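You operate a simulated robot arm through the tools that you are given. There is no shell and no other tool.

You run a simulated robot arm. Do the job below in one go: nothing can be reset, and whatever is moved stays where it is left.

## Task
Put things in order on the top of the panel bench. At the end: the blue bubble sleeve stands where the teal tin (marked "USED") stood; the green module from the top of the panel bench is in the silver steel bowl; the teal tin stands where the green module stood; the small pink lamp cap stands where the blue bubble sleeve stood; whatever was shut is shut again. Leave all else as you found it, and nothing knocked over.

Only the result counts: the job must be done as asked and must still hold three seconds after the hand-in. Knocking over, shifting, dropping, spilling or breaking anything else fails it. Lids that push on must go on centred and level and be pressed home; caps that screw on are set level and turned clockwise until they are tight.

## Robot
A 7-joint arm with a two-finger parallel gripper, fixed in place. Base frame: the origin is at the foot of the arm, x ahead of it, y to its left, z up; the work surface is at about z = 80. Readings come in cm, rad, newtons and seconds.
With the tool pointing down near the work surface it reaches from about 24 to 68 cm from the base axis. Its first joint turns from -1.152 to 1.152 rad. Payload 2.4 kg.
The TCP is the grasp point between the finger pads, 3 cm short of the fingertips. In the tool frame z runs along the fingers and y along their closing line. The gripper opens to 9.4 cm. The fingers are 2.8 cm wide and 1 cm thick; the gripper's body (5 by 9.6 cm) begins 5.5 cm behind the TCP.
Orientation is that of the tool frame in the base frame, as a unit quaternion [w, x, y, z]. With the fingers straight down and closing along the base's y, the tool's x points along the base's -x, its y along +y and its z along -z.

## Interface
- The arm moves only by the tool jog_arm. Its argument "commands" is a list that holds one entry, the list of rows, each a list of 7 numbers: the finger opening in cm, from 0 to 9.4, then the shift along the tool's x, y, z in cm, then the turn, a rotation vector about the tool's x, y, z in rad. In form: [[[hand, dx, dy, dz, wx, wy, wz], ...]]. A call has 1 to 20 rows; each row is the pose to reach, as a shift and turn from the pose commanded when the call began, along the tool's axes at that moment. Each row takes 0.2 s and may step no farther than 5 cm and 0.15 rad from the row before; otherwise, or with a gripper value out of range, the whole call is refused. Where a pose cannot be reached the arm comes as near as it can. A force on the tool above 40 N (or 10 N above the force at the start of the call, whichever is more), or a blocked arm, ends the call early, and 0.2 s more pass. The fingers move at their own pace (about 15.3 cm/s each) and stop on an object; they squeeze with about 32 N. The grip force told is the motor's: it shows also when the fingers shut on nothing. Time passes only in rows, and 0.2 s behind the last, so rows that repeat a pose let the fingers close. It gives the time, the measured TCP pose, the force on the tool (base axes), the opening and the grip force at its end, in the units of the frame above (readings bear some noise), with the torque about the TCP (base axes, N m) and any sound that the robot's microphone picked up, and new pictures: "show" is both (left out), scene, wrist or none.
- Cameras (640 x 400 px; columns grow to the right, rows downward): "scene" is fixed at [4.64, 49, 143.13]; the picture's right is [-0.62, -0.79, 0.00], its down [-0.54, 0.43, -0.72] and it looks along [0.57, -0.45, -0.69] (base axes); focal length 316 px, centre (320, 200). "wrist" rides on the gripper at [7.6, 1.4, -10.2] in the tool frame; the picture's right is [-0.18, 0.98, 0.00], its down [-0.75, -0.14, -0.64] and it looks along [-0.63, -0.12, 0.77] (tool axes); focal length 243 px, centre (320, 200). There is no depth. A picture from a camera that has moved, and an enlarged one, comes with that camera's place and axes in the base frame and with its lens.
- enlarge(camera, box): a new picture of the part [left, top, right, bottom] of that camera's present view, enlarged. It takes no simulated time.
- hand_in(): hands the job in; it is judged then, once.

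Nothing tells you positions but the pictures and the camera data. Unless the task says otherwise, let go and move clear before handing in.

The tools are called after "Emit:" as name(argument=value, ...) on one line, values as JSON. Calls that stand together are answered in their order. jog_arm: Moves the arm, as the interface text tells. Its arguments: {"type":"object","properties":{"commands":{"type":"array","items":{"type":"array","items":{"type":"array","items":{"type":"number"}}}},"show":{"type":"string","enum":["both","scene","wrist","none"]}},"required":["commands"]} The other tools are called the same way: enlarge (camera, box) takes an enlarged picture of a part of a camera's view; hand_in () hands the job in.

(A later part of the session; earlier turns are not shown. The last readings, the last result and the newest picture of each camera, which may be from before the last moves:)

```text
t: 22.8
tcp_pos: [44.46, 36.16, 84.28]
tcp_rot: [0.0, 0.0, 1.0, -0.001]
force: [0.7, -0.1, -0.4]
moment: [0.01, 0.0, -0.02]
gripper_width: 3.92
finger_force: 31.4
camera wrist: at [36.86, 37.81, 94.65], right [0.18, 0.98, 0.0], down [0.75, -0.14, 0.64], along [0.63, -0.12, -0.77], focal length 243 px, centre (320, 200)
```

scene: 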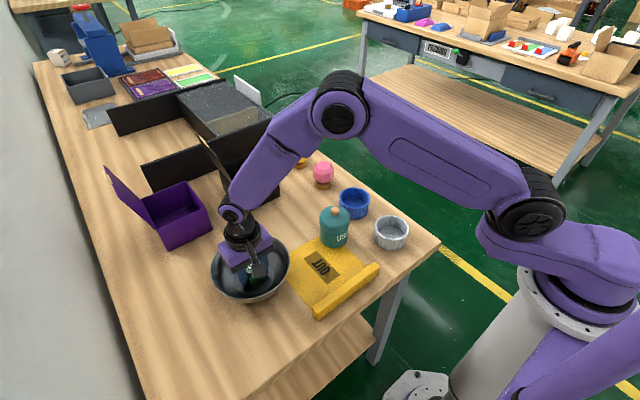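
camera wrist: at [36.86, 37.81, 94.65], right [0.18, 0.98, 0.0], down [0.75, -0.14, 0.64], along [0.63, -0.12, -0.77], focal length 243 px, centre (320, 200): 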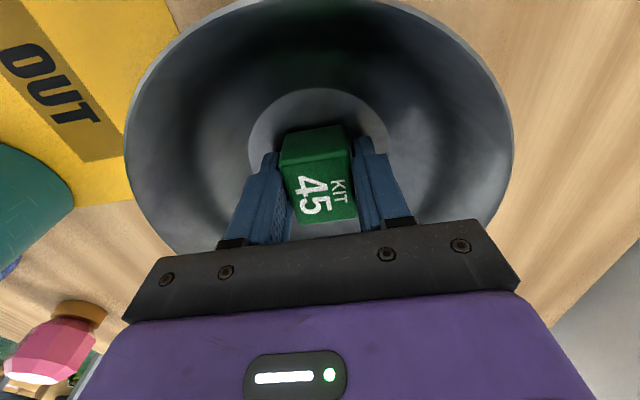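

It's just above the bowl floor and centred. I'll lower it a touch more, open slightly and back straight up.

Emit:
jog_arm(commands=[[[0, 0, 0, 0.15, 0, 0, 0], [0, 0, 0, 0.3, 0, 0, 0], [0, 0, 0, 0.3, 0, 0, 0], [4.4, 0, 0, 0.3, 0, 0, 0], [5.4, 0, 0, 0.3, 0, 0, 0], [5.4, 0, 0, 0.3, 0, 0, 0], [5.4, 0, 0, 0, 0, 0, 0], [5.4, 0, 0, -1, 0, 0, 0], [5.4, 0, 0, -3, 0, 0, 0], [5.4, 0, 0, -6, 0, 0, 0], [5.4, 0, 0, -10, 0, 0, 0], [5.4, 0, 0, -13, 0, 0, 0], [5.4, 0, 0, -13, 0, 0, 0]]])

Emit:
enlarge(camera="scene", box=[200, 180, 320, 310])

```text
t: 25.6
tcp_pos: [44.4, 36.36, 97.49]
tcp_rot: [0.0, 0.0, 1.0, 0.0]
force: [0.2, 0.3, -0.7]
moment: [-0.04, -0.02, -0.03]
gripper_width: 5.4
finger_force: 0.1
camera wrist: at [36.74, 37.98, 107.89], right [0.18, 0.98, 0.0], down [0.75, -0.14, 0.64], along [0.63, -0.12, -0.77], focal length 243 px, centre (320, 200)
```

scene: 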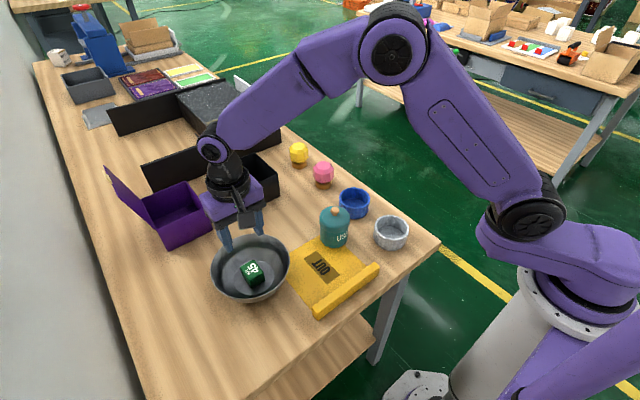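
wrist: 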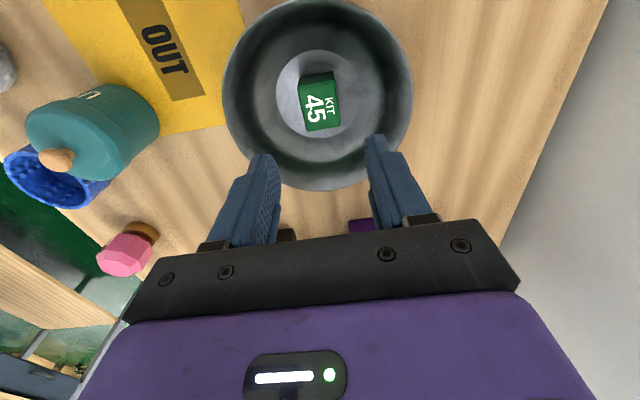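

```text
3.08 times, centred on (260, 245) of scene
camera zoom: at [4.64, 49.0, 143.13], right [-0.62, -0.79, 0.0], down [-0.54, 0.43, -0.72], along [0.57, -0.45, -0.69], focal length 972 px, centre (505, 62)
```

zoom: 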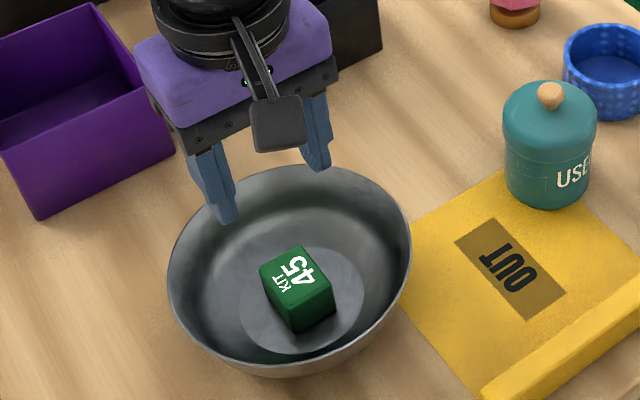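

The green module sits upright in the bowl. Next is the tin: its lid overhangs and its knob is tall, so I plan to grip the body from a tilted hand leaning to +x, with the camera on top. I'll move to free space and test that tilt.

Emit:
jog_arm(commands=[[[8.6, -0.9, -4.39, -0.7, 0, 0, 0], [8.6, -1.8, -8.78, -1.4, 0, 0, 0], [8.6, -2.6, -13.17, -2.1, 0, 0, 0], [8.6, -3.2, -17.56, -2.7, 0, 0, 0], [8.6, -3.55, -21.95, -2.7, 0, 0, 0], [8.6, -3.55, -21.95, -2.7, 0, 0.12, 0], [8.6, -3.55, -21.95, -2.7, 0, 0.26, 0], [8.6, -3.55, -21.95, -2.7, 0, 0.4, 0], [8.6, -3.55, -21.95, -2.7, 0, 0.54, 0], [8.6, -3.55, -21.95, -2.7, 0, 0.68, 0], [8.6, -3.55, -21.95, -2.7, 0, 0.82, 0], [8.6, -3.55, -21.95, -2.7, 0, 0.96, 0], [8.6, -3.55, -21.95, -2.7, 0, 0.96, 0], [8.6, -3.55, -21.95, -2.7, 0, 0.96, 0]]])

```text
t: 28.6
tcp_pos: [47.9, 14.1, 99.84]
tcp_rot: [-0.462, 0.0, 0.887, 0.0]
force: [0.9, 0.3, 0.6]
moment: [-0.03, 0.0, -0.04]
gripper_width: 8.58
finger_force: 0.2
camera wrist: at [52.06, 15.78, 112.22], right [0.11, 0.98, -0.15], down [0.96, -0.14, -0.25], along [-0.27, -0.12, -0.96], focal length 243 px, centre (320, 200)
```

scene: 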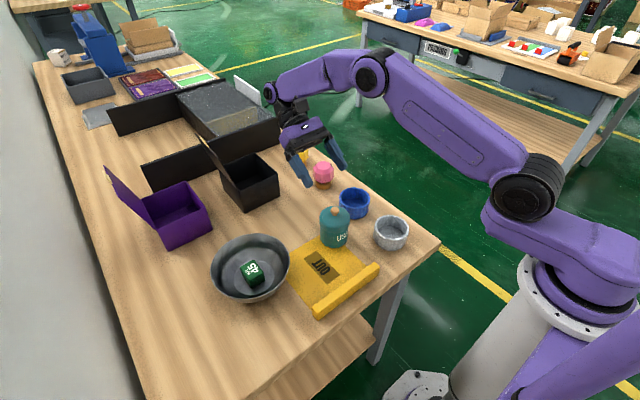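
wrist: 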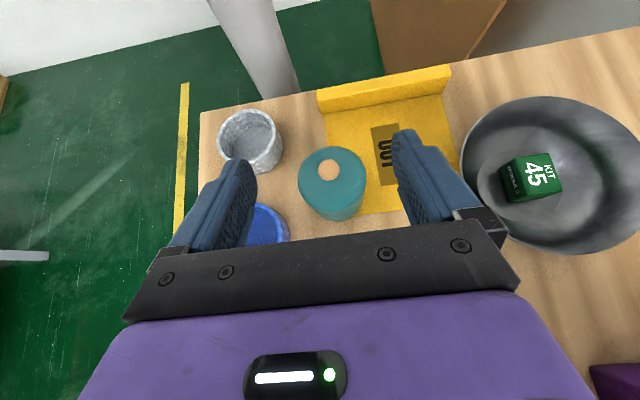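

The tilt works, and the camera now looks almost straight down at the tin. I'll enlarge to measure the tin, blue sleeve and silver sleeve.

Emit:
enlarge(camera="wrist", box=[260, 120, 400, 250])

Emit:
enlarge(camera="scene", box=[300, 180, 410, 260])

Emit:
enlarge(camera="scene", box=[250, 70, 370, 190])

```text
3.08 times, centred on (330, 185) of wrist
camera zoom: at [52.06, 15.78, 112.22], right [0.11, 0.98, -0.15], down [0.96, -0.14, -0.25], along [-0.27, -0.12, -0.96], focal length 746 px, centre (289, 246)
```

zoom: 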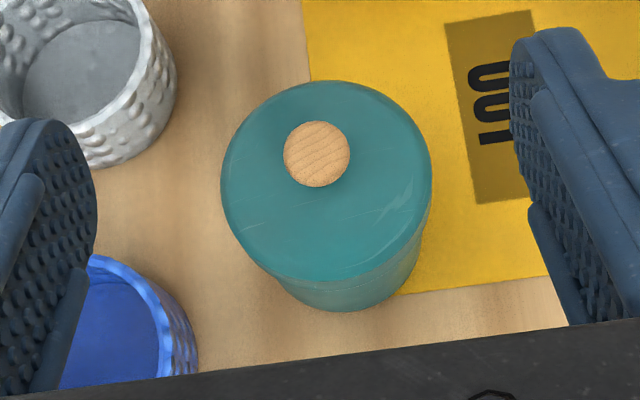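

```text
5.00 times, centred on (355, 220) of scene
camera zoom: at [4.64, 49.0, 143.13], right [-0.62, -0.79, 0.0], down [-0.54, 0.43, -0.72], along [0.57, -0.45, -0.69], focal length 1580 px, centre (145, 100)
```

zoom: 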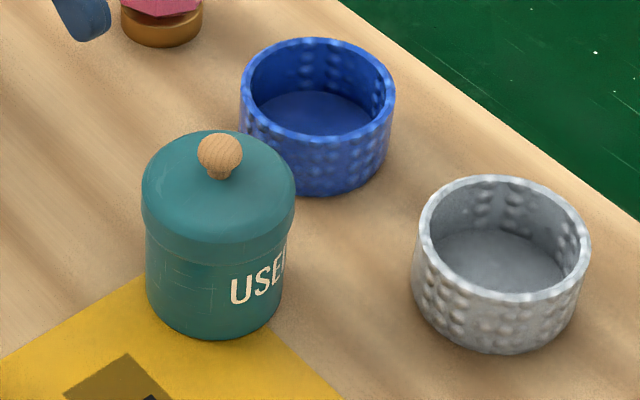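

```text
3.33 times, centred on (310, 130) of scene
camera zoom: at [4.64, 49.0, 143.13], right [-0.62, -0.79, 0.0], down [-0.54, 0.43, -0.72], along [0.57, -0.45, -0.69], focal length 1053 px, centre (353, 433)
```

zoom: 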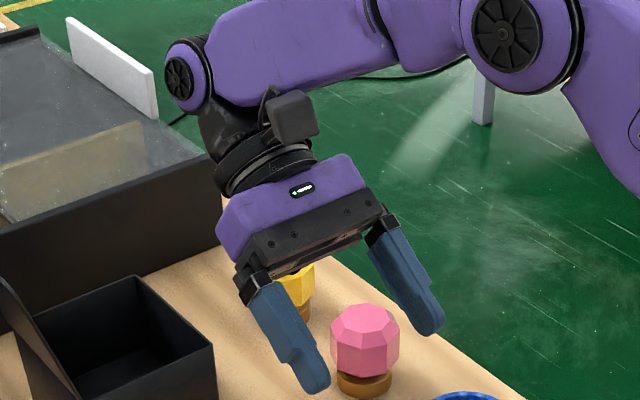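

By triangulation the tin is at about (42.87, 14.2), the lid seam is near z 86.5 and the knob top is near 90.4. With the 55° tilt I can grip the body at z 81–84.5, so I'll move to a pre-grasp pose behind it and check.

Emit:
jog_arm(commands=[[[8.6, -3.4, -0.05, 0.38, 0, 0, 0], [8.6, -6.83, -0.1, 0.755, 0, 0, 0], [8.6, -9.0, -0.1, 2.3, 0, 0, 0], [8.6, -11.256, -0.1, 3.852, 0, 0, 0], [8.6, -11.256, -0.1, 3.852, 0, 0, 0], [8.6, -11.256, -0.1, 3.852, 0, 0, 0]]])

Emit:
enlarge(camera="wrist", box=[200, 60, 440, 250])

Emit:
enlarge(camera="scene", box=[250, 120, 400, 260])

```text
t: 30.0
tcp_pos: [49.55, 14.18, 88.8]
tcp_rot: [-0.462, 0.0, 0.887, 0.0]
force: [0.9, -0.4, 1.0]
moment: [0.01, 0.0, -0.01]
gripper_width: 8.63
finger_force: 0.1
out of reach, approached as far as the arm can: row 1, 2, 3, 4, 5, 6
camera wrist: at [53.55, 15.86, 101.04], right [0.11, 0.98, -0.15], down [0.96, -0.14, -0.25], along [-0.27, -0.12, -0.96], focal length 243 px, centre (320, 200)
```

scene: 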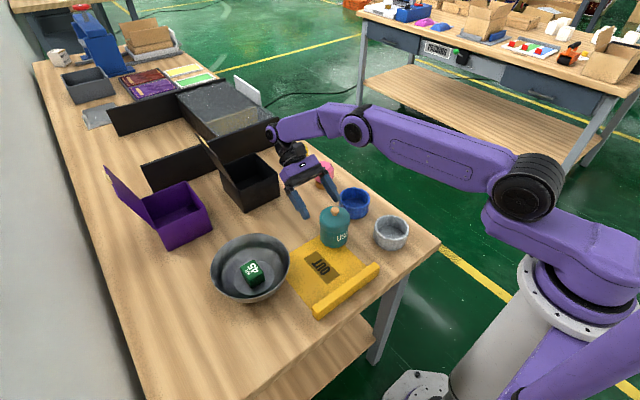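
wrist: 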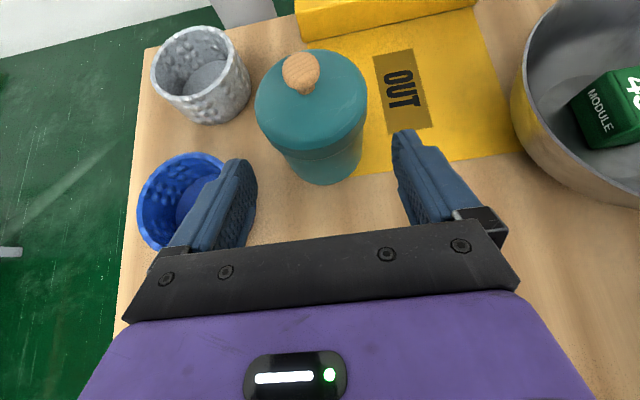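

```text
2.11 times, centred on (320, 155) of wrist
camera zoom: at [53.55, 15.86, 101.04], right [0.11, 0.98, -0.15], down [0.96, -0.14, -0.25], along [-0.27, -0.12, -0.96], focal length 511 px, centre (320, 295)
```

zoom: 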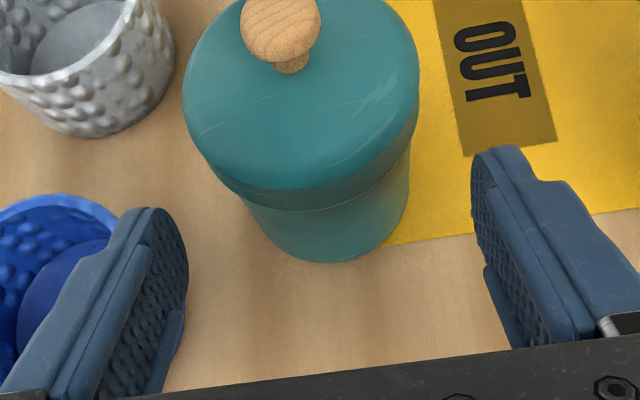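

```text
2.86 times, centred on (325, 190) of scene
camera zoom: at [4.64, 49.0, 143.13], right [-0.62, -0.79, 0.0], down [-0.54, 0.43, -0.72], along [0.57, -0.45, -0.69], focal length 903 px, centre (306, 229)
```

zoom: 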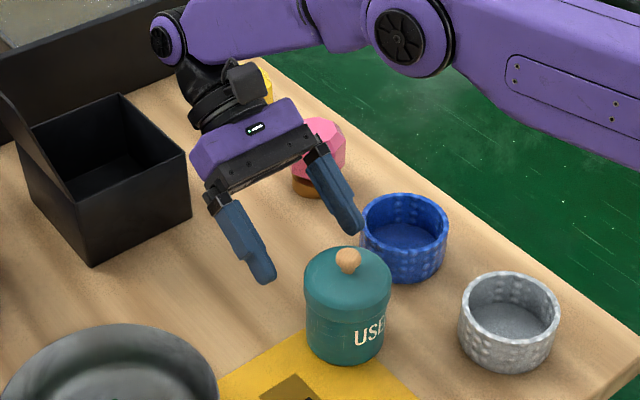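

The arm hit its reach limit behind the tin, at x 49.5 instead of 51.3, but the target pose is closer in. I'll make a small step first to see which reference pose applies.

Emit:
jog_arm(commands=[[[9.2, -0.15, 0, 1.0, 0, 0, 0], [9.2, -0.3, 0, 2.0, 0, 0, 0], [9.2, -0.3, 0, 2.0, 0, 0, 0]]], show="none")

```text
t: 30.8
tcp_pos: [48.02, 14.23, 87.25]
tcp_rot: [-0.46, 0.0, 0.888, 0.0]
force: [-0.3, -0.5, 0.2]
moment: [0.02, -0.02, -0.03]
gripper_width: 9.21
finger_force: 0.1
```

The reference is the reached pose, so the relative moves work as expected. I'll advance most of the way along the finger direction and check.

Emit:
jog_arm(commands=[[[9.2, -0.2, 0, 1.3, 0, 0, 0], [9.2, -0.4, 0, 2.6, 0, 0, 0], [9.2, -0.6, 0, 3.9, 0, 0, 0], [9.2, -0.6, 0, 3.9, 0, 0, 0], [9.2, -0.6, 0, 3.9, 0, 0, 0]]])

Emit:
enlarge(camera="wrist", box=[200, 20, 440, 250])

Emit:
enlarge(camera="scene", box=[280, 150, 390, 255])

```text
t: 32.0
tcp_pos: [45.21, 13.96, 84.69]
tcp_rot: [-0.462, 0.0, 0.887, 0.0]
force: [0.9, -0.8, 0.2]
moment: [-0.01, -0.03, 0.02]
gripper_width: 9.19
finger_force: 0.0
camera wrist: at [49.3, 15.68, 96.9], right [0.11, 0.98, -0.15], down [0.96, -0.14, -0.25], along [-0.27, -0.12, -0.96], focal length 243 px, centre (320, 200)
```

scene: 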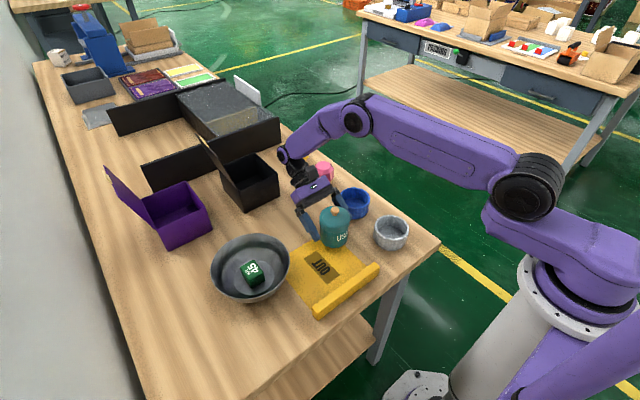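
wrist: 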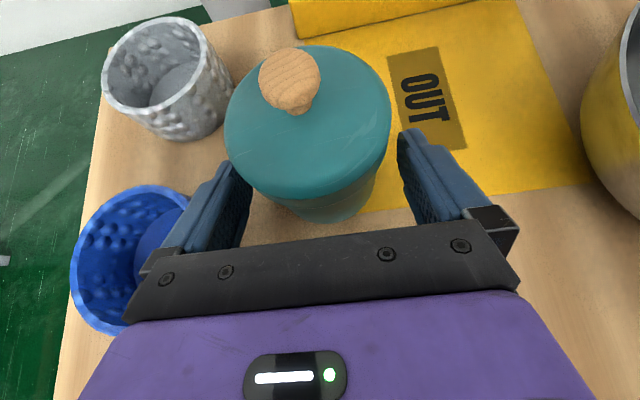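

```text
1.74 times, centred on (320, 135) of wrist
camera zoom: at [49.3, 15.68, 96.9], right [0.11, 0.98, -0.15], down [0.96, -0.14, -0.25], along [-0.27, -0.12, -0.96], focal length 422 px, centre (320, 313)
```

zoom: 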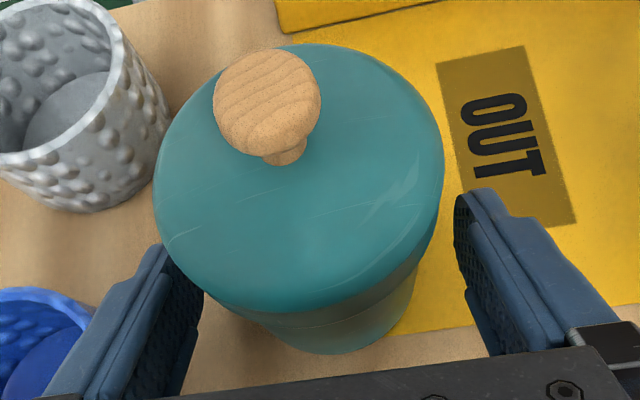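

```text
3.81 times, centred on (335, 202) of scene
camera zoom: at [4.64, 49.0, 143.13], right [-0.62, -0.79, 0.0], down [-0.54, 0.43, -0.72], along [0.57, -0.45, -0.69], focal length 1204 px, centre (263, 190)
```

zoom: 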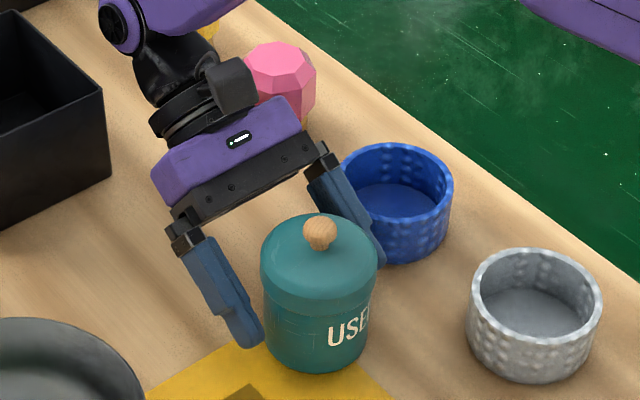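

The tin is centred between the fingers within about a millimetre. I'll advance the last 1.7 cm and check the force and clearance.

Emit:
jog_arm(commands=[[[9.2, -0.1, 0.05, 0.6, 0, 0, 0], [9.2, -0.2, 0.05, 1.2, 0, 0, 0], [9.2, -0.23, 0.05, 1.7, 0, 0, 0], [9.2, -0.23, 0.05, 1.7, 0, 0, 0], [9.2, -0.23, 0.05, 1.7, 0, 0, 0]]])

Emit:
enlarge(camera="wrist", box=[200, 20, 440, 250])

Emit:
enlarge(camera="scene", box=[295, 170, 375, 255])

```text
t: 33.2
tcp_pos: [43.85, 14.01, 83.32]
tcp_rot: [-0.461, 0.0, 0.887, 0.0]
force: [0.4, -0.5, -1.0]
moment: [-0.01, -0.02, 0.06]
gripper_width: 9.2
finger_force: 0.1
camera wrist: at [47.97, 15.65, 95.71], right [0.11, 0.98, -0.15], down [0.96, -0.14, -0.25], along [-0.27, -0.12, -0.96], focal length 243 px, centre (320, 200)
```

scene: 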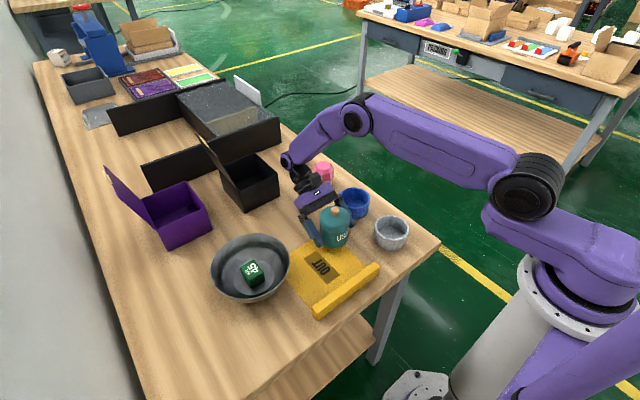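
wrist: 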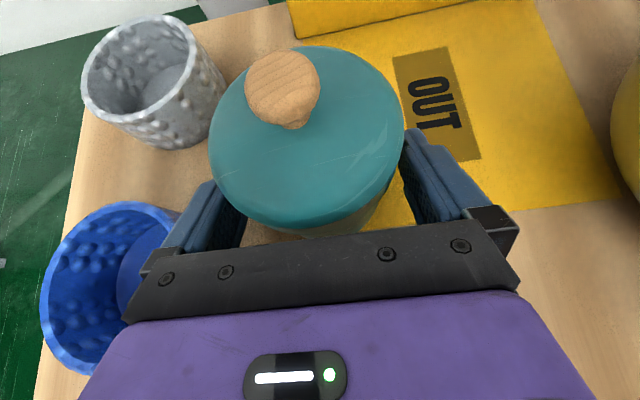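

```text
1.74 times, centred on (320, 135) of wrist
camera zoom: at [47.97, 15.65, 95.71], right [0.11, 0.98, -0.15], down [0.96, -0.14, -0.25], along [-0.27, -0.12, -0.96], focal length 422 px, centre (320, 313)
```

zoom: 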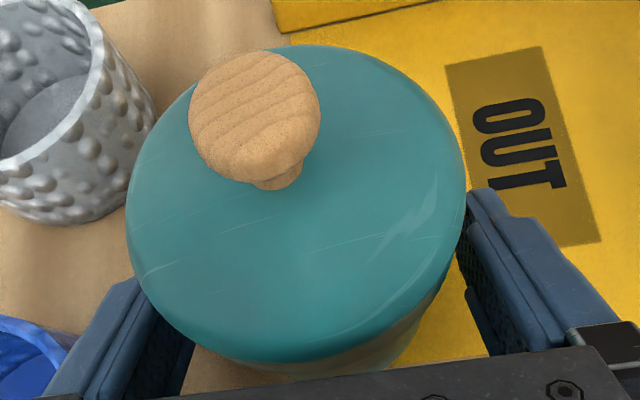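

```text
4.71 times, centred on (335, 212) of scene
camera zoom: at [4.64, 49.0, 143.13], right [-0.62, -0.79, 0.0], down [-0.54, 0.43, -0.72], along [0.57, -0.45, -0.69], focal length 1487 px, centre (249, 141)
```

zoom: 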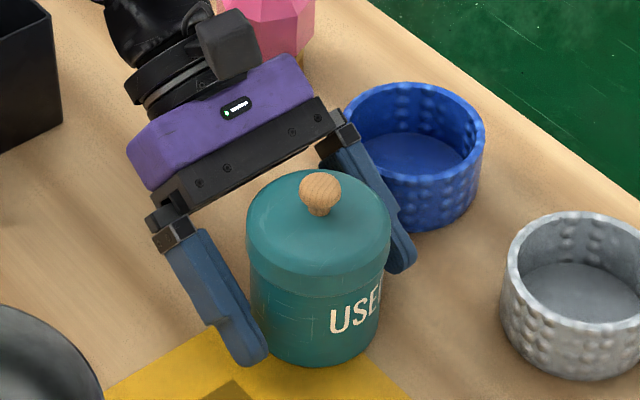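

The fingers flank the tin's body below the lid with no contact force. I'll close gradually and check the width.

Emit:
jog_arm(commands=[[[8.6, 0, 0, 0, 0, 0, 0], [8.0, 0, 0, 0, 0, 0, 0], [7.6, 0, 0, 0, 0, 0, 0], [7.2, 0, 0, 0, 0, 0, 0], [6.6, 0, 0, 0, 0, 0, 0], [6.0, 0, 0, 0, 0, 0, 0], [6.0, 0, 0, 0, 0, 0, 0]]])

Emit:
enlarge(camera="scene", box=[295, 170, 375, 255])

Emit:
enlarge(camera="wrist", box=[200, 20, 440, 250])

```text
t: 34.8
tcp_pos: [43.91, 14.06, 83.38]
tcp_rot: [-0.462, 0.001, 0.887, 0.0]
force: [0.6, 0.1, 1.0]
moment: [-0.01, 0.0, -0.02]
gripper_width: 7.22
finger_force: 32.0
camera wrist: at [47.98, 15.64, 95.72], right [0.11, 0.98, -0.15], down [0.96, -0.14, -0.25], along [-0.27, -0.12, -0.96], focal length 243 px, centre (320, 200)
```

scene: 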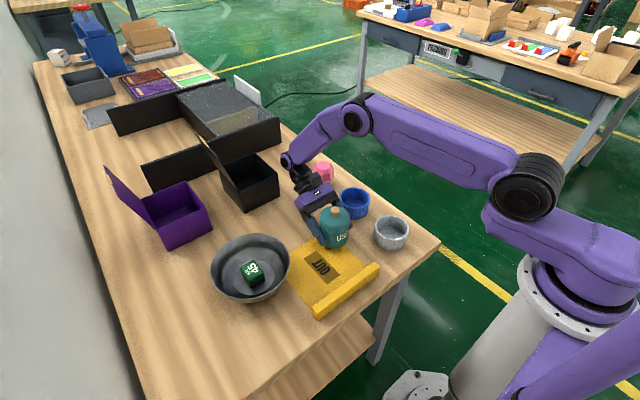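
wrist: 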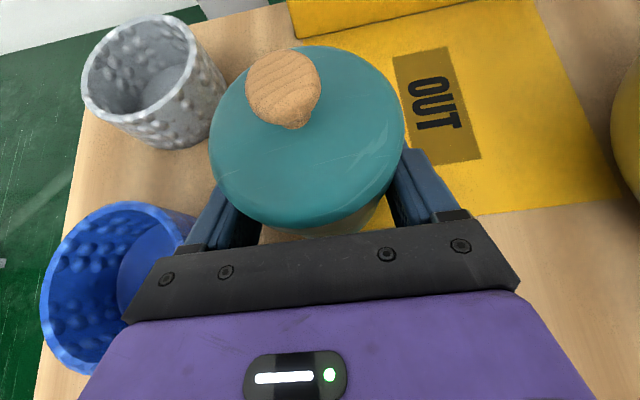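

```text
4.71 times, centred on (335, 212) of scene
camera zoom: at [4.64, 49.0, 143.13], right [-0.62, -0.79, 0.0], down [-0.54, 0.43, -0.72], along [0.57, -0.45, -0.69], focal length 1487 px, centre (249, 141)
```

zoom: 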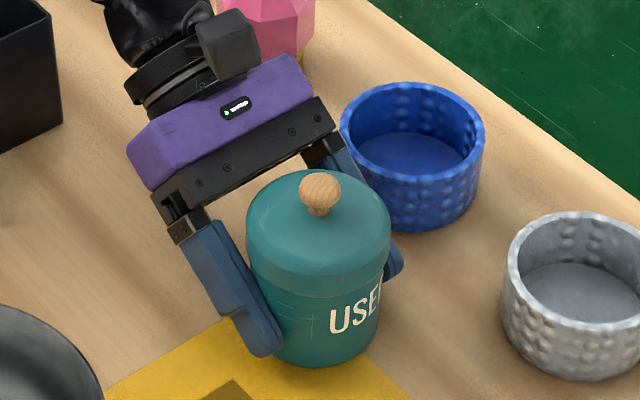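

```text
1.74 times, centred on (320, 135) of wrist
camera zoom: at [47.98, 15.64, 95.72], right [0.11, 0.98, -0.15], down [0.96, -0.14, -0.25], along [-0.27, -0.12, -0.96], focal length 422 px, centre (320, 313)
```

zoom: 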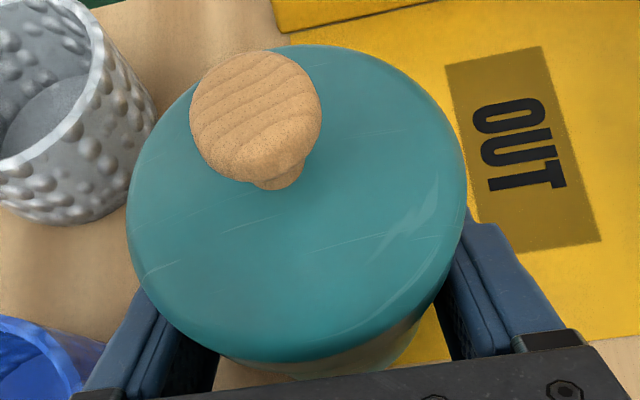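

The grip is on the body at 7.22 cm with 32 N and the tin hasn't shifted. I'll lift it slowly and check that it's held and the lid stays on.

Emit:
jog_arm(commands=[[[6, 0.08, 0, -0.06, 0, 0, 0], [6, 0.2, 0, -0.14, 0, 0, 0], [6, 0.41, 0, -0.29, 0, 0, 0], [6, 0.66, 0, -0.46, 0, 0, 0], [6, 0.98, 0, -0.69, 0, 0, 0], [6, 1.31, 0, -0.92, 0, 0, 0], [6, 1.64, 0, -1.15, 0, 0, 0], [6, 1.64, 0, -1.15, 0, 0, 0]]])

Emit:
enlarge(camera="scene", box=[295, 170, 375, 255])

Emit:
enlarge(camera="wrist", box=[200, 20, 440, 250])

```text
t: 36.6
tcp_pos: [43.92, 14.13, 85.45]
tcp_rot: [-0.461, 0.0, 0.887, 0.0]
force: [-0.5, 0.3, -1.0]
moment: [0.02, -0.03, 0.0]
gripper_width: 7.2
finger_force: 32.4
camera wrist: at [47.98, 15.84, 97.67], right [0.11, 0.98, -0.15], down [0.96, -0.14, -0.25], along [-0.27, -0.12, -0.96], focal length 243 px, centre (320, 200)
```

scene: 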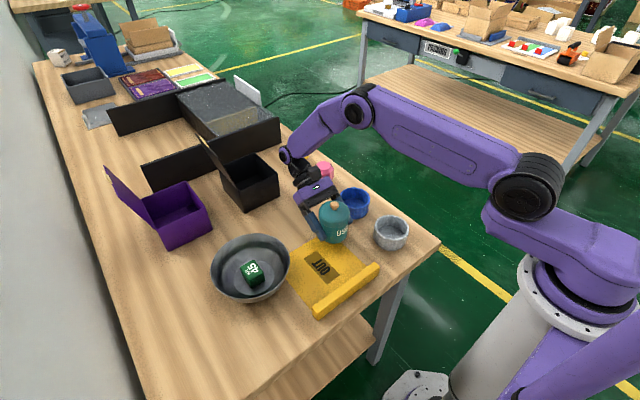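
wrist: 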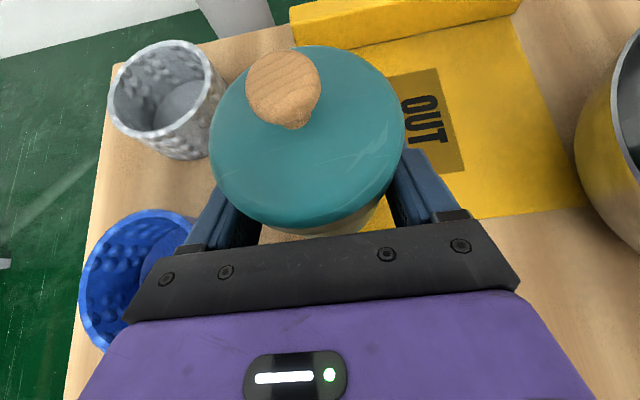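

```text
4.71 times, centred on (335, 212) of scene
camera zoom: at [4.64, 49.0, 143.13], right [-0.62, -0.79, 0.0], down [-0.54, 0.43, -0.72], along [0.57, -0.45, -0.69], focal length 1487 px, centre (249, 141)
```

zoom: 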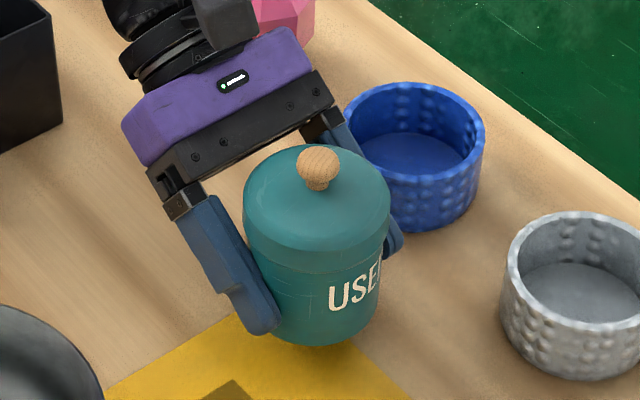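

```text
1.74 times, centred on (320, 135) of wrist
camera zoom: at [47.98, 15.84, 97.67], right [0.11, 0.98, -0.15], down [0.96, -0.14, -0.25], along [-0.27, -0.12, -0.96], focal length 422 px, centre (320, 313)
```

zoom: 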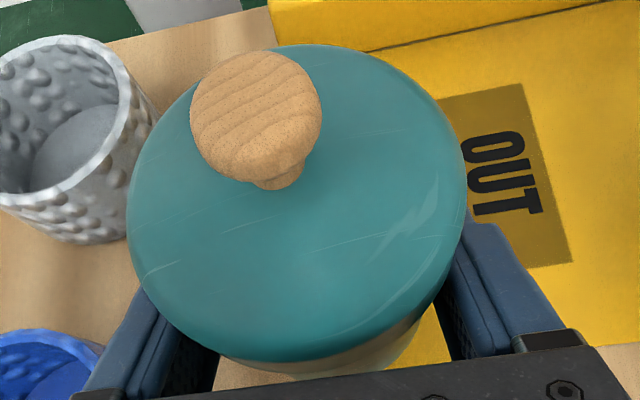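

The tin is up with its lid on, and nothing has moved in the grip. I'll lift it well clear before turning the hand about the vertical.

Emit:
jog_arm(commands=[[[6, 0.25, 0, -0.17, 0, 0, 0], [6, 0.66, 0, -0.46, 0, 0, 0], [6, 1.23, 0, -0.86, 0, 0, 0], [6, 1.88, 0, -1.32, 0, 0, 0], [6, 2.62, 0, -1.84, 0, 0, 0], [6, 3.36, 0, -2.35, 0, 0, 0], [6, 4.1, 0, -2.87, 0, 0, 0], [6, 4.83, 0, -3.38, 0, 0, 0], [6, 5.49, 0, -3.84, 0, 0, 0], [6, 5.98, 0, -4.19, 0, 0, 0], [6, 6.31, 0, -4.42, 0, 0, 0], [6, 6.55, 0, -4.59, 0, 0, 0], [6, 6.55, 0, -4.59, 0, 0, 0]]])

```text
t: 39.4
tcp_pos: [43.91, 14.07, 93.54]
tcp_rot: [-0.462, 0.0, 0.887, 0.0]
force: [-0.1, -0.7, -1.1]
moment: [0.02, -0.01, -0.03]
gripper_width: 7.2
finger_force: 32.2
camera wrist: at [47.92, 15.87, 105.75], right [0.11, 0.98, -0.15], down [0.96, -0.14, -0.25], along [-0.27, -0.12, -0.96], focal length 243 px, centre (320, 200)
```

scene: 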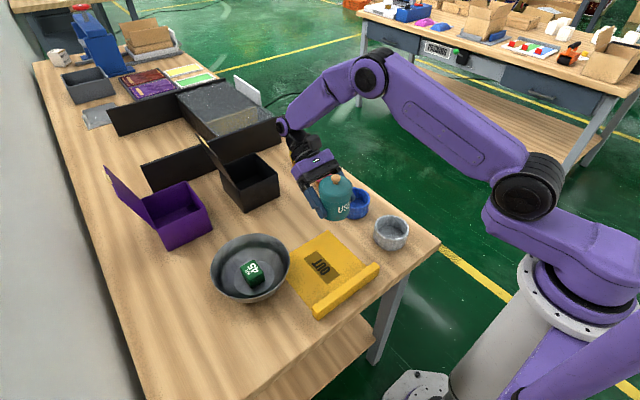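
wrist: 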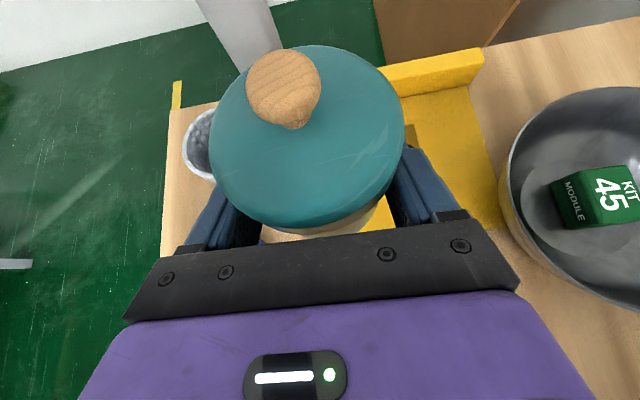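

The tin is clear at bottom z ≈ 90. I'll turn the hand gradually about the vertical, leaning from +x toward −y, starting with 0.6 rad to test it.

Emit:
jog_arm(commands=[[[6, 0, 0, 0, -0.041, 0, 0.0287], [6, 0, 0, 0, -0.0983, 0, 0.0688], [6, 0, 0, 0, -0.1802, 0, 0.1262], [6, 0, 0, 0, -0.2703, 0, 0.1893], [6, 0, 0, 0, -0.3686, 0, 0.2581], [6, 0, 0, 0, -0.4506, 0, 0.3154], [6, 0, 0, 0, -0.4915, 0, 0.3441], [6, 0, 0, 0, -0.4915, 0, 0.3441]]])

```text
t: 41.2
tcp_pos: [44.05, 13.93, 93.53]
tcp_rot: [-0.441, 0.263, 0.847, 0.137]
force: [0.5, 0.3, -1.9]
moment: [-0.02, 0.02, 0.01]
gripper_width: 7.22
finger_force: 32.5
camera wrist: at [48.27, 13.15, 105.72], right [0.64, 0.75, -0.15], down [0.71, -0.66, -0.25], along [-0.29, 0.05, -0.96], focal length 243 px, centre (320, 200)
```

scene: 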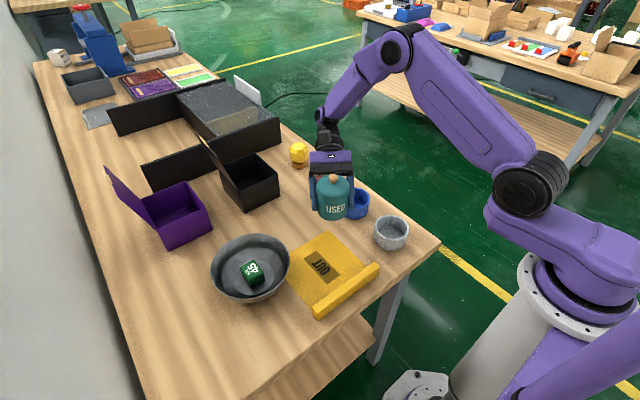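
wrist: 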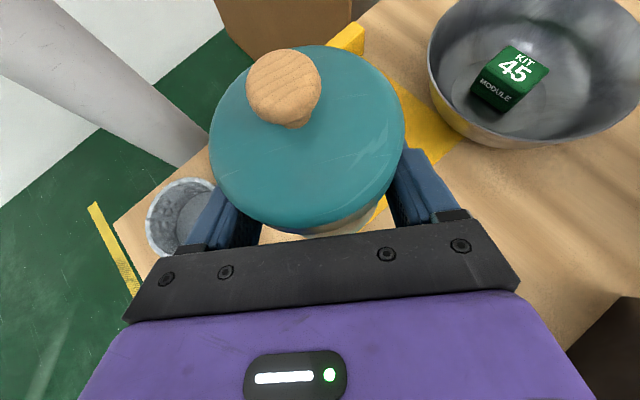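

The turn works cleanly. I'll continue to a total of −1.92 rad, so the lean points to −y and slightly −x, which clears the black box and the pink cap when placing.

Emit:
jog_arm(commands=[[[6, 0, 0, 0, -0.0492, 0, 0.0344], [6, 0, 0, 0, -0.1311, 0, 0.0918], [6, 0, 0, 0, -0.2376, 0, 0.1663], [6, 0, 0, 0, -0.3523, 0, 0.2466], [6, 0, 0, 0, -0.4669, 0, 0.3269], [6, 0, 0, 0, -0.5816, 0, 0.4072], [6, 0, 0, 0, -0.6963, 0, 0.4875], [6, 0, 0, 0, -0.811, 0, 0.5678], [6, 0, 0, 0, -0.9175, 0, 0.6423], [6, 0, 0, 0, -1.0076, 0, 0.7054], [6, 0, 0, 0, -1.065, 0, 0.7456], [6, 0, 0, 0, -1.0813, 0, 0.757], [6, 0, 0, 0, -1.0813, 0, 0.757], [6, 0, 0, 0, -1.0813, 0, 0.757]]])

```text
t: 44.2
tcp_pos: [43.94, 14.01, 93.46]
tcp_rot: [-0.265, 0.727, 0.508, 0.378]
force: [0.5, 0.0, -2.0]
moment: [0.0, 0.04, -0.01]
gripper_width: 7.22
finger_force: 32.2
camera wrist: at [43.94, 9.97, 105.71], right [0.89, -0.44, -0.15], down [-0.46, -0.85, -0.25], along [-0.02, 0.29, -0.96], focal length 243 px, centre (320, 200)
```

scene: 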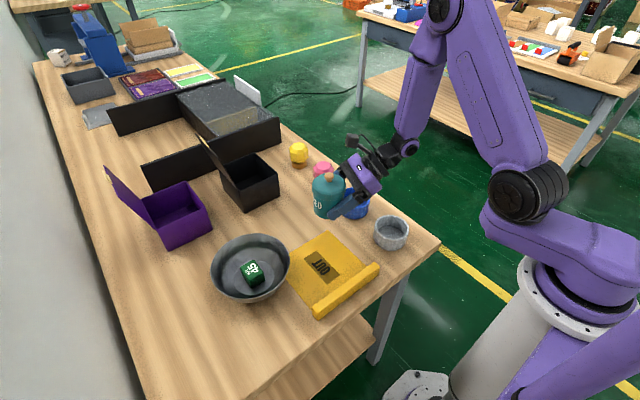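
wrist: 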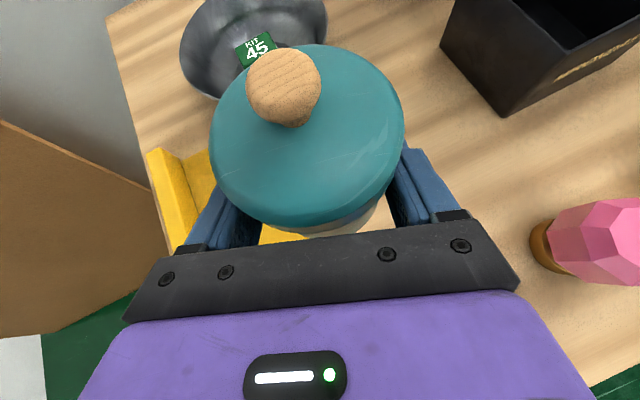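

The hand now leans the right way with the tin level. I'll carry it slowly toward the module's old spot at (56.7, 18.25), staying high.

Emit:
jog_arm(commands=[[[6, 0.061, 0.16, 0.088, 0, 0, 0], [6, 0.204, 0.532, 0.292, 0, 0, 0], [6, 0.45, 1.17, 0.642, 0, 0, 0], [6, 0.777, 2.02, 1.109, 0, 0, 0], [6, 1.144, 2.978, 1.634, 0, 0, 0], [6, 1.553, 4.041, 2.218, 0, 0, 0], [6, 1.962, 5.104, 2.802, 0, 0, 0], [6, 2.37, 6.168, 3.385, 0, 0, 0], [6, 2.779, 7.231, 3.969, 0, 0, 0], [6, 3.147, 8.188, 4.494, 0, 0, 0], [6, 3.515, 9.145, 5.02, 0, 0, 0], [6, 3.801, 9.89, 5.428, 0, 0, 0], [6, 4.005, 10.421, 5.72, 0, 0, 0], [6, 4.087, 10.634, 5.837, 0, 0, 0], [6, 4.087, 10.634, 5.837, 0, 0, 0], [6, 4.087, 10.634, 5.837, 0, 0, 0]]])

```text
t: 47.6
tcp_pos: [56.38, 17.19, 93.53]
tcp_rot: [-0.265, 0.726, 0.509, 0.378]
force: [-0.7, 0.4, -2.3]
moment: [-0.01, 0.03, -0.01]
gripper_width: 7.21
finger_force: 31.6
camera wrist: at [56.36, 13.18, 105.76], right [0.89, -0.44, -0.15], down [-0.46, -0.85, -0.25], along [-0.02, 0.29, -0.96], focal length 243 px, centre (320, 200)
```

scene: 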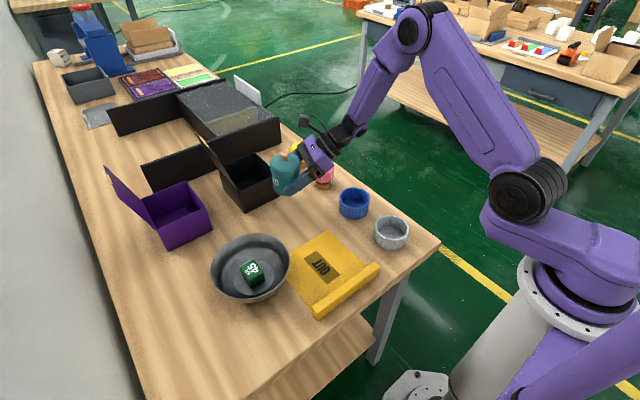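
wrist: 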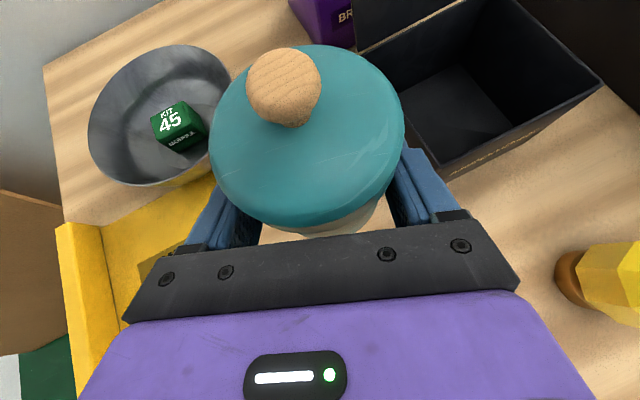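

The tin is over the target spot. I'll lower it slowly to about 0.5 cm above the table and check clearances.

Emit:
jog_arm(commands=[[[6, -0.246, 0, 0.172, 0, 0, 0], [6, -0.737, 0, 0.516, 0, 0, 0], [6, -1.393, 0, 0.975, 0, 0, 0], [6, -2.13, 0, 1.491, 0, 0, 0], [6, -2.867, 0, 2.007, 0, 0, 0], [6, -3.604, 0, 2.523, 0, 0, 0], [6, -4.342, 0, 3.04, 0, 0, 0], [6, -5.079, 0, 3.556, 0, 0, 0], [6, -5.734, 0, 4.015, 0, 0, 0], [6, -6.39, 0, 4.473, 0, 0, 0], [6, -6.963, 0, 4.875, 0, 0, 0], [6, -7.373, 0, 5.162, 0, 0, 0], [6, -7.7, 0, 5.391, 0, 0, 0], [6, -7.7, 0, 5.391, 0, 0, 0], [6, -7.7, 0, 5.391, 0, 0, 0]]])

Emit:
enlarge(camera="scene", box=[240, 130, 380, 240])

```text
t: 50.8
tcp_pos: [56.4, 17.17, 84.0]
tcp_rot: [-0.265, 0.726, 0.509, 0.379]
force: [-1.2, 0.4, -2.0]
moment: [-0.01, -0.01, -0.01]
gripper_width: 7.22
finger_force: 31.8
camera wrist: at [56.37, 13.07, 96.26], right [0.89, -0.44, -0.15], down [-0.46, -0.85, -0.25], along [-0.02, 0.29, -0.96], focal length 243 px, centre (320, 200)
```

scene: 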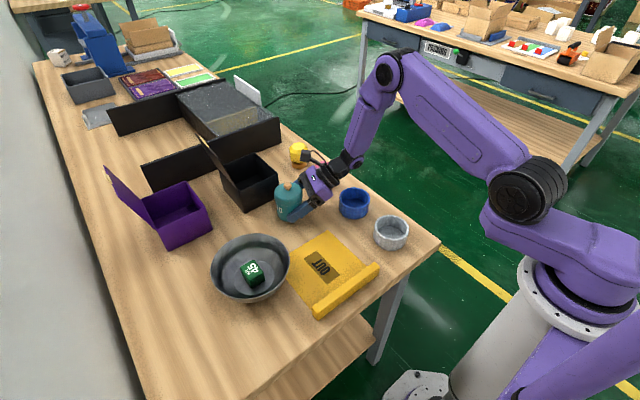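
wrist: 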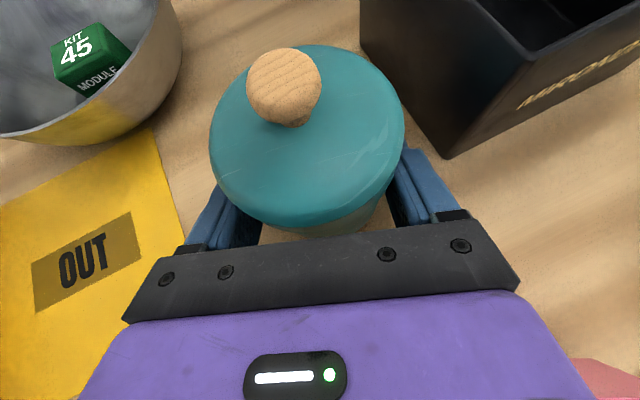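

```text
3.64 times, centred on (310, 185) of scene
camera zoom: at [4.64, 49.0, 143.13], right [-0.62, -0.79, 0.0], down [-0.54, 0.43, -0.72], along [0.57, -0.45, -0.69], focal length 1149 px, centre (356, 254)
```

zoom: 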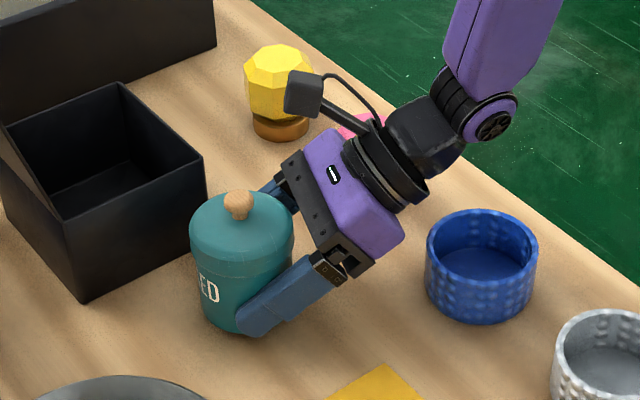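

Clearances look good. I'll lower the last bit in small steps until the tin touches down.

Emit:
jog_arm(commands=[[[6, -0.1, 0, 0.07, 0, 0, 0], [6, -0.2, 0, 0.14, 0, 0, 0], [6, -0.29, 0, 0.2, 0, 0, 0], [6, -0.37, 0, 0.26, 0, 0, 0], [6, -0.43, 0, 0.3, 0, 0, 0], [6, -0.43, 0, 0.3, 0, 0, 0]]], show="none")

```text
t: 52.2
tcp_pos: [56.43, 17.09, 83.56]
tcp_rot: [-0.265, 0.727, 0.508, 0.379]
force: [0.0, 0.5, -1.1]
moment: [0.01, -0.01, 0.0]
gripper_width: 7.18
finger_force: 31.7
```

There's no firm contact yet, so I'll lower a couple more millimetres.

Emit:
jog_arm(commands=[[[6, -0.04, 0, 0.03, 0, 0, 0], [6, -0.08, 0, 0.06, 0, 0, 0], [6, -0.08, 0, 0.06, 0, 0, 0]]], show="none")

Emit:
jog_arm(commands=[[[6, -0.04, 0, 0.03, 0, 0, 0], [6, -0.08, 0, 0.06, 0, 0, 0], [6, -0.08, 0, 0.06, 0, 0, 0]]], show="none")

```text
t: 53.0
tcp_pos: [56.48, 17.19, 83.52]
tcp_rot: [-0.265, 0.726, 0.509, 0.379]
force: [-3.1, -3.2, 9.7]
moment: [-0.21, -0.07, -0.13]
gripper_width: 7.19
finger_force: 31.9
```

```text
t: 53.8
tcp_pos: [56.52, 17.1, 83.44]
tcp_rot: [-0.264, 0.726, 0.508, 0.38]
force: [-1.5, -2.1, 20.9]
moment: [-0.17, -0.06, -0.07]
gripper_width: 7.2
finger_force: 32.0
```

Contact is made at about 20 N. I'll unload slightly, open the fingers gently and check.

Emit:
jog_arm(commands=[[[6, 0.08, 0, -0.06, 0, 0, 0], [6, 0.1, 0, -0.07, 0, 0, 0], [7.4, 0.1, 0, -0.07, 0, 0, 0], [7.8, 0.1, 0, -0.07, 0, 0, 0], [8.4, 0.1, 0, -0.07, 0, 0, 0], [9.0, 0.1, 0, -0.07, 0, 0, 0], [9.2, 0.1, 0, -0.07, 0, 0, 0]]])

Emit:
enlarge(camera="scene", box=[240, 130, 380, 240])

```text
t: 55.4
tcp_pos: [56.48, 16.96, 83.38]
tcp_rot: [-0.264, 0.727, 0.508, 0.379]
force: [0.9, 0.2, 0.6]
moment: [0.01, 0.0, 0.0]
gripper_width: 9.24
finger_force: 0.0
camera wrist: at [56.44, 13.11, 95.73], right [0.89, -0.44, -0.15], down [-0.46, -0.85, -0.25], along [-0.02, 0.29, -0.96], focal length 243 px, centre (320, 200)
```

scene: 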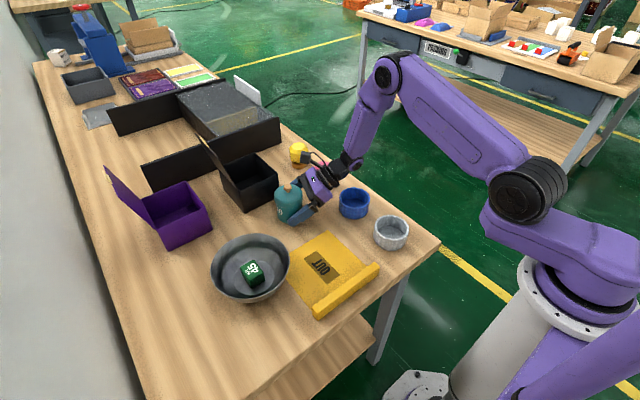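
wrist: 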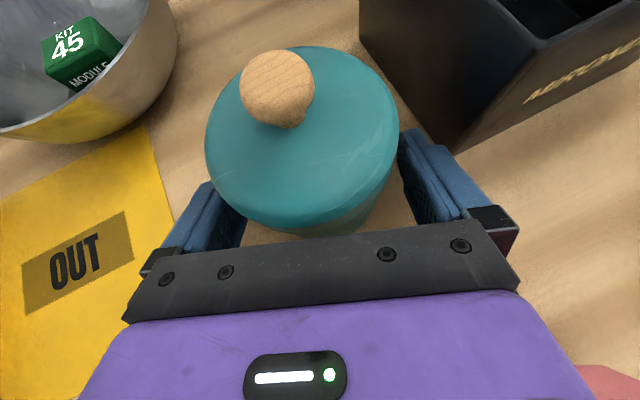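

```text
3.64 times, centred on (310, 185) of scene
camera zoom: at [4.64, 49.0, 143.13], right [-0.62, -0.79, 0.0], down [-0.54, 0.43, -0.72], along [0.57, -0.45, -0.69], focal length 1149 px, centre (356, 254)
```

zoom: 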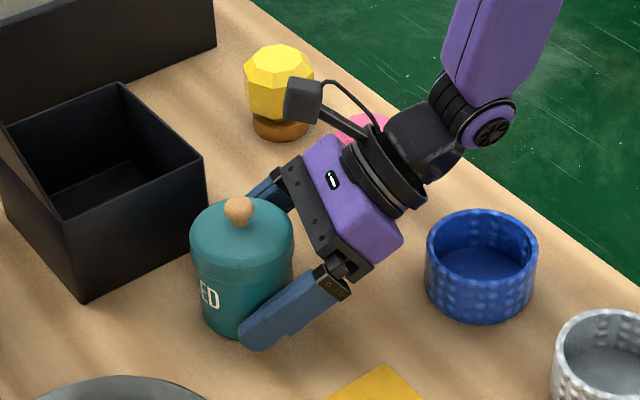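

The tin stands upright at the new place with its lid on. I'll back out along the finger axis and then rise clear.

Emit:
jog_arm(commands=[[[9.2, 0, 0, -0.5, 0, 0, 0], [9.2, 0, 0, -1.5, 0, 0, 0], [9.2, 0, 0, -3.0, 0, 0, 0], [9.2, 0, 0, -5.0, 0, 0, 0], [9.2, 0, 0, -7.5, 0, 0, 0], [9.2, 0, 0, -10, 0, 0, 0], [9.2, 2.5, 0, -12, 0, 0, 0], [9.2, 5.5, 0, -14, 0, 0, 0], [9.2, 8.2, 0, -15.7, 0, 0, 0], [9.2, 8.2, 0, -15.7, 0, 0, 0]]])

Emit:
enlarge(camera="scene", box=[260, 160, 340, 235])

Emit:
enlarge(camera="scene", box=[290, 150, 410, 255])

```text
t: 57.6
tcp_pos: [53.8, 9.61, 99.18]
tcp_rot: [-0.265, 0.727, 0.508, 0.378]
force: [0.6, 0.0, -0.1]
moment: [0.0, 0.0, 0.0]
gripper_width: 9.2
finger_force: 0.0
camera wrist: at [53.78, 5.48, 111.41], right [0.89, -0.44, -0.15], down [-0.46, -0.85, -0.25], along [-0.02, 0.29, -0.96], focal length 243 px, centre (320, 200)
```

scene: 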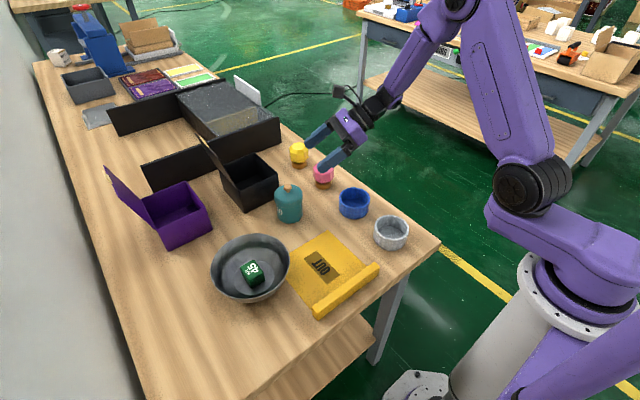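
wrist: 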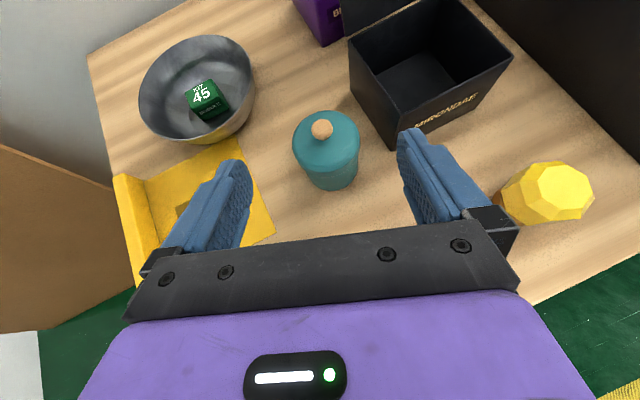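

```text
5.33 times, centred on (300, 198) of scene
camera zoom: at [4.64, 49.0, 143.13], right [-0.62, -0.79, 0.0], down [-0.54, 0.43, -0.72], along [0.57, -0.45, -0.69], focal length 1685 px, centre (427, 213)
```

zoom: 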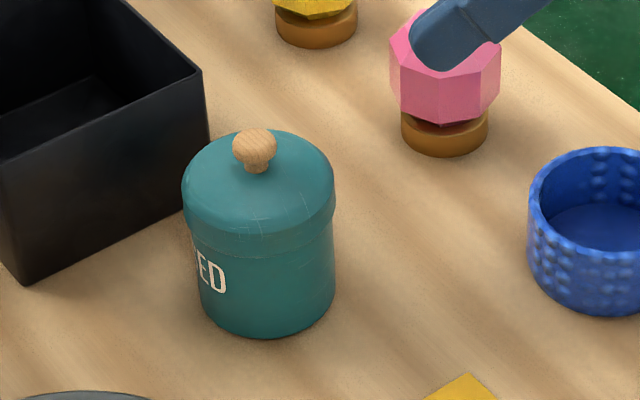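

```text
3.81 times, centred on (350, 202) of scene
camera zoom: at [4.64, 49.0, 143.13], right [-0.62, -0.79, 0.0], down [-0.54, 0.43, -0.72], along [0.57, -0.45, -0.69], focal length 1204 px, centre (206, 190)
```

zoom: 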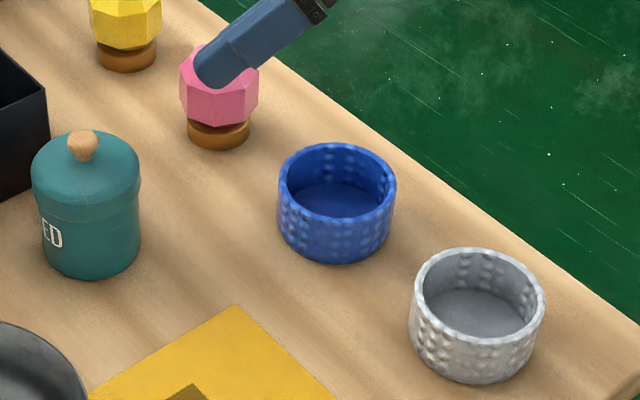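

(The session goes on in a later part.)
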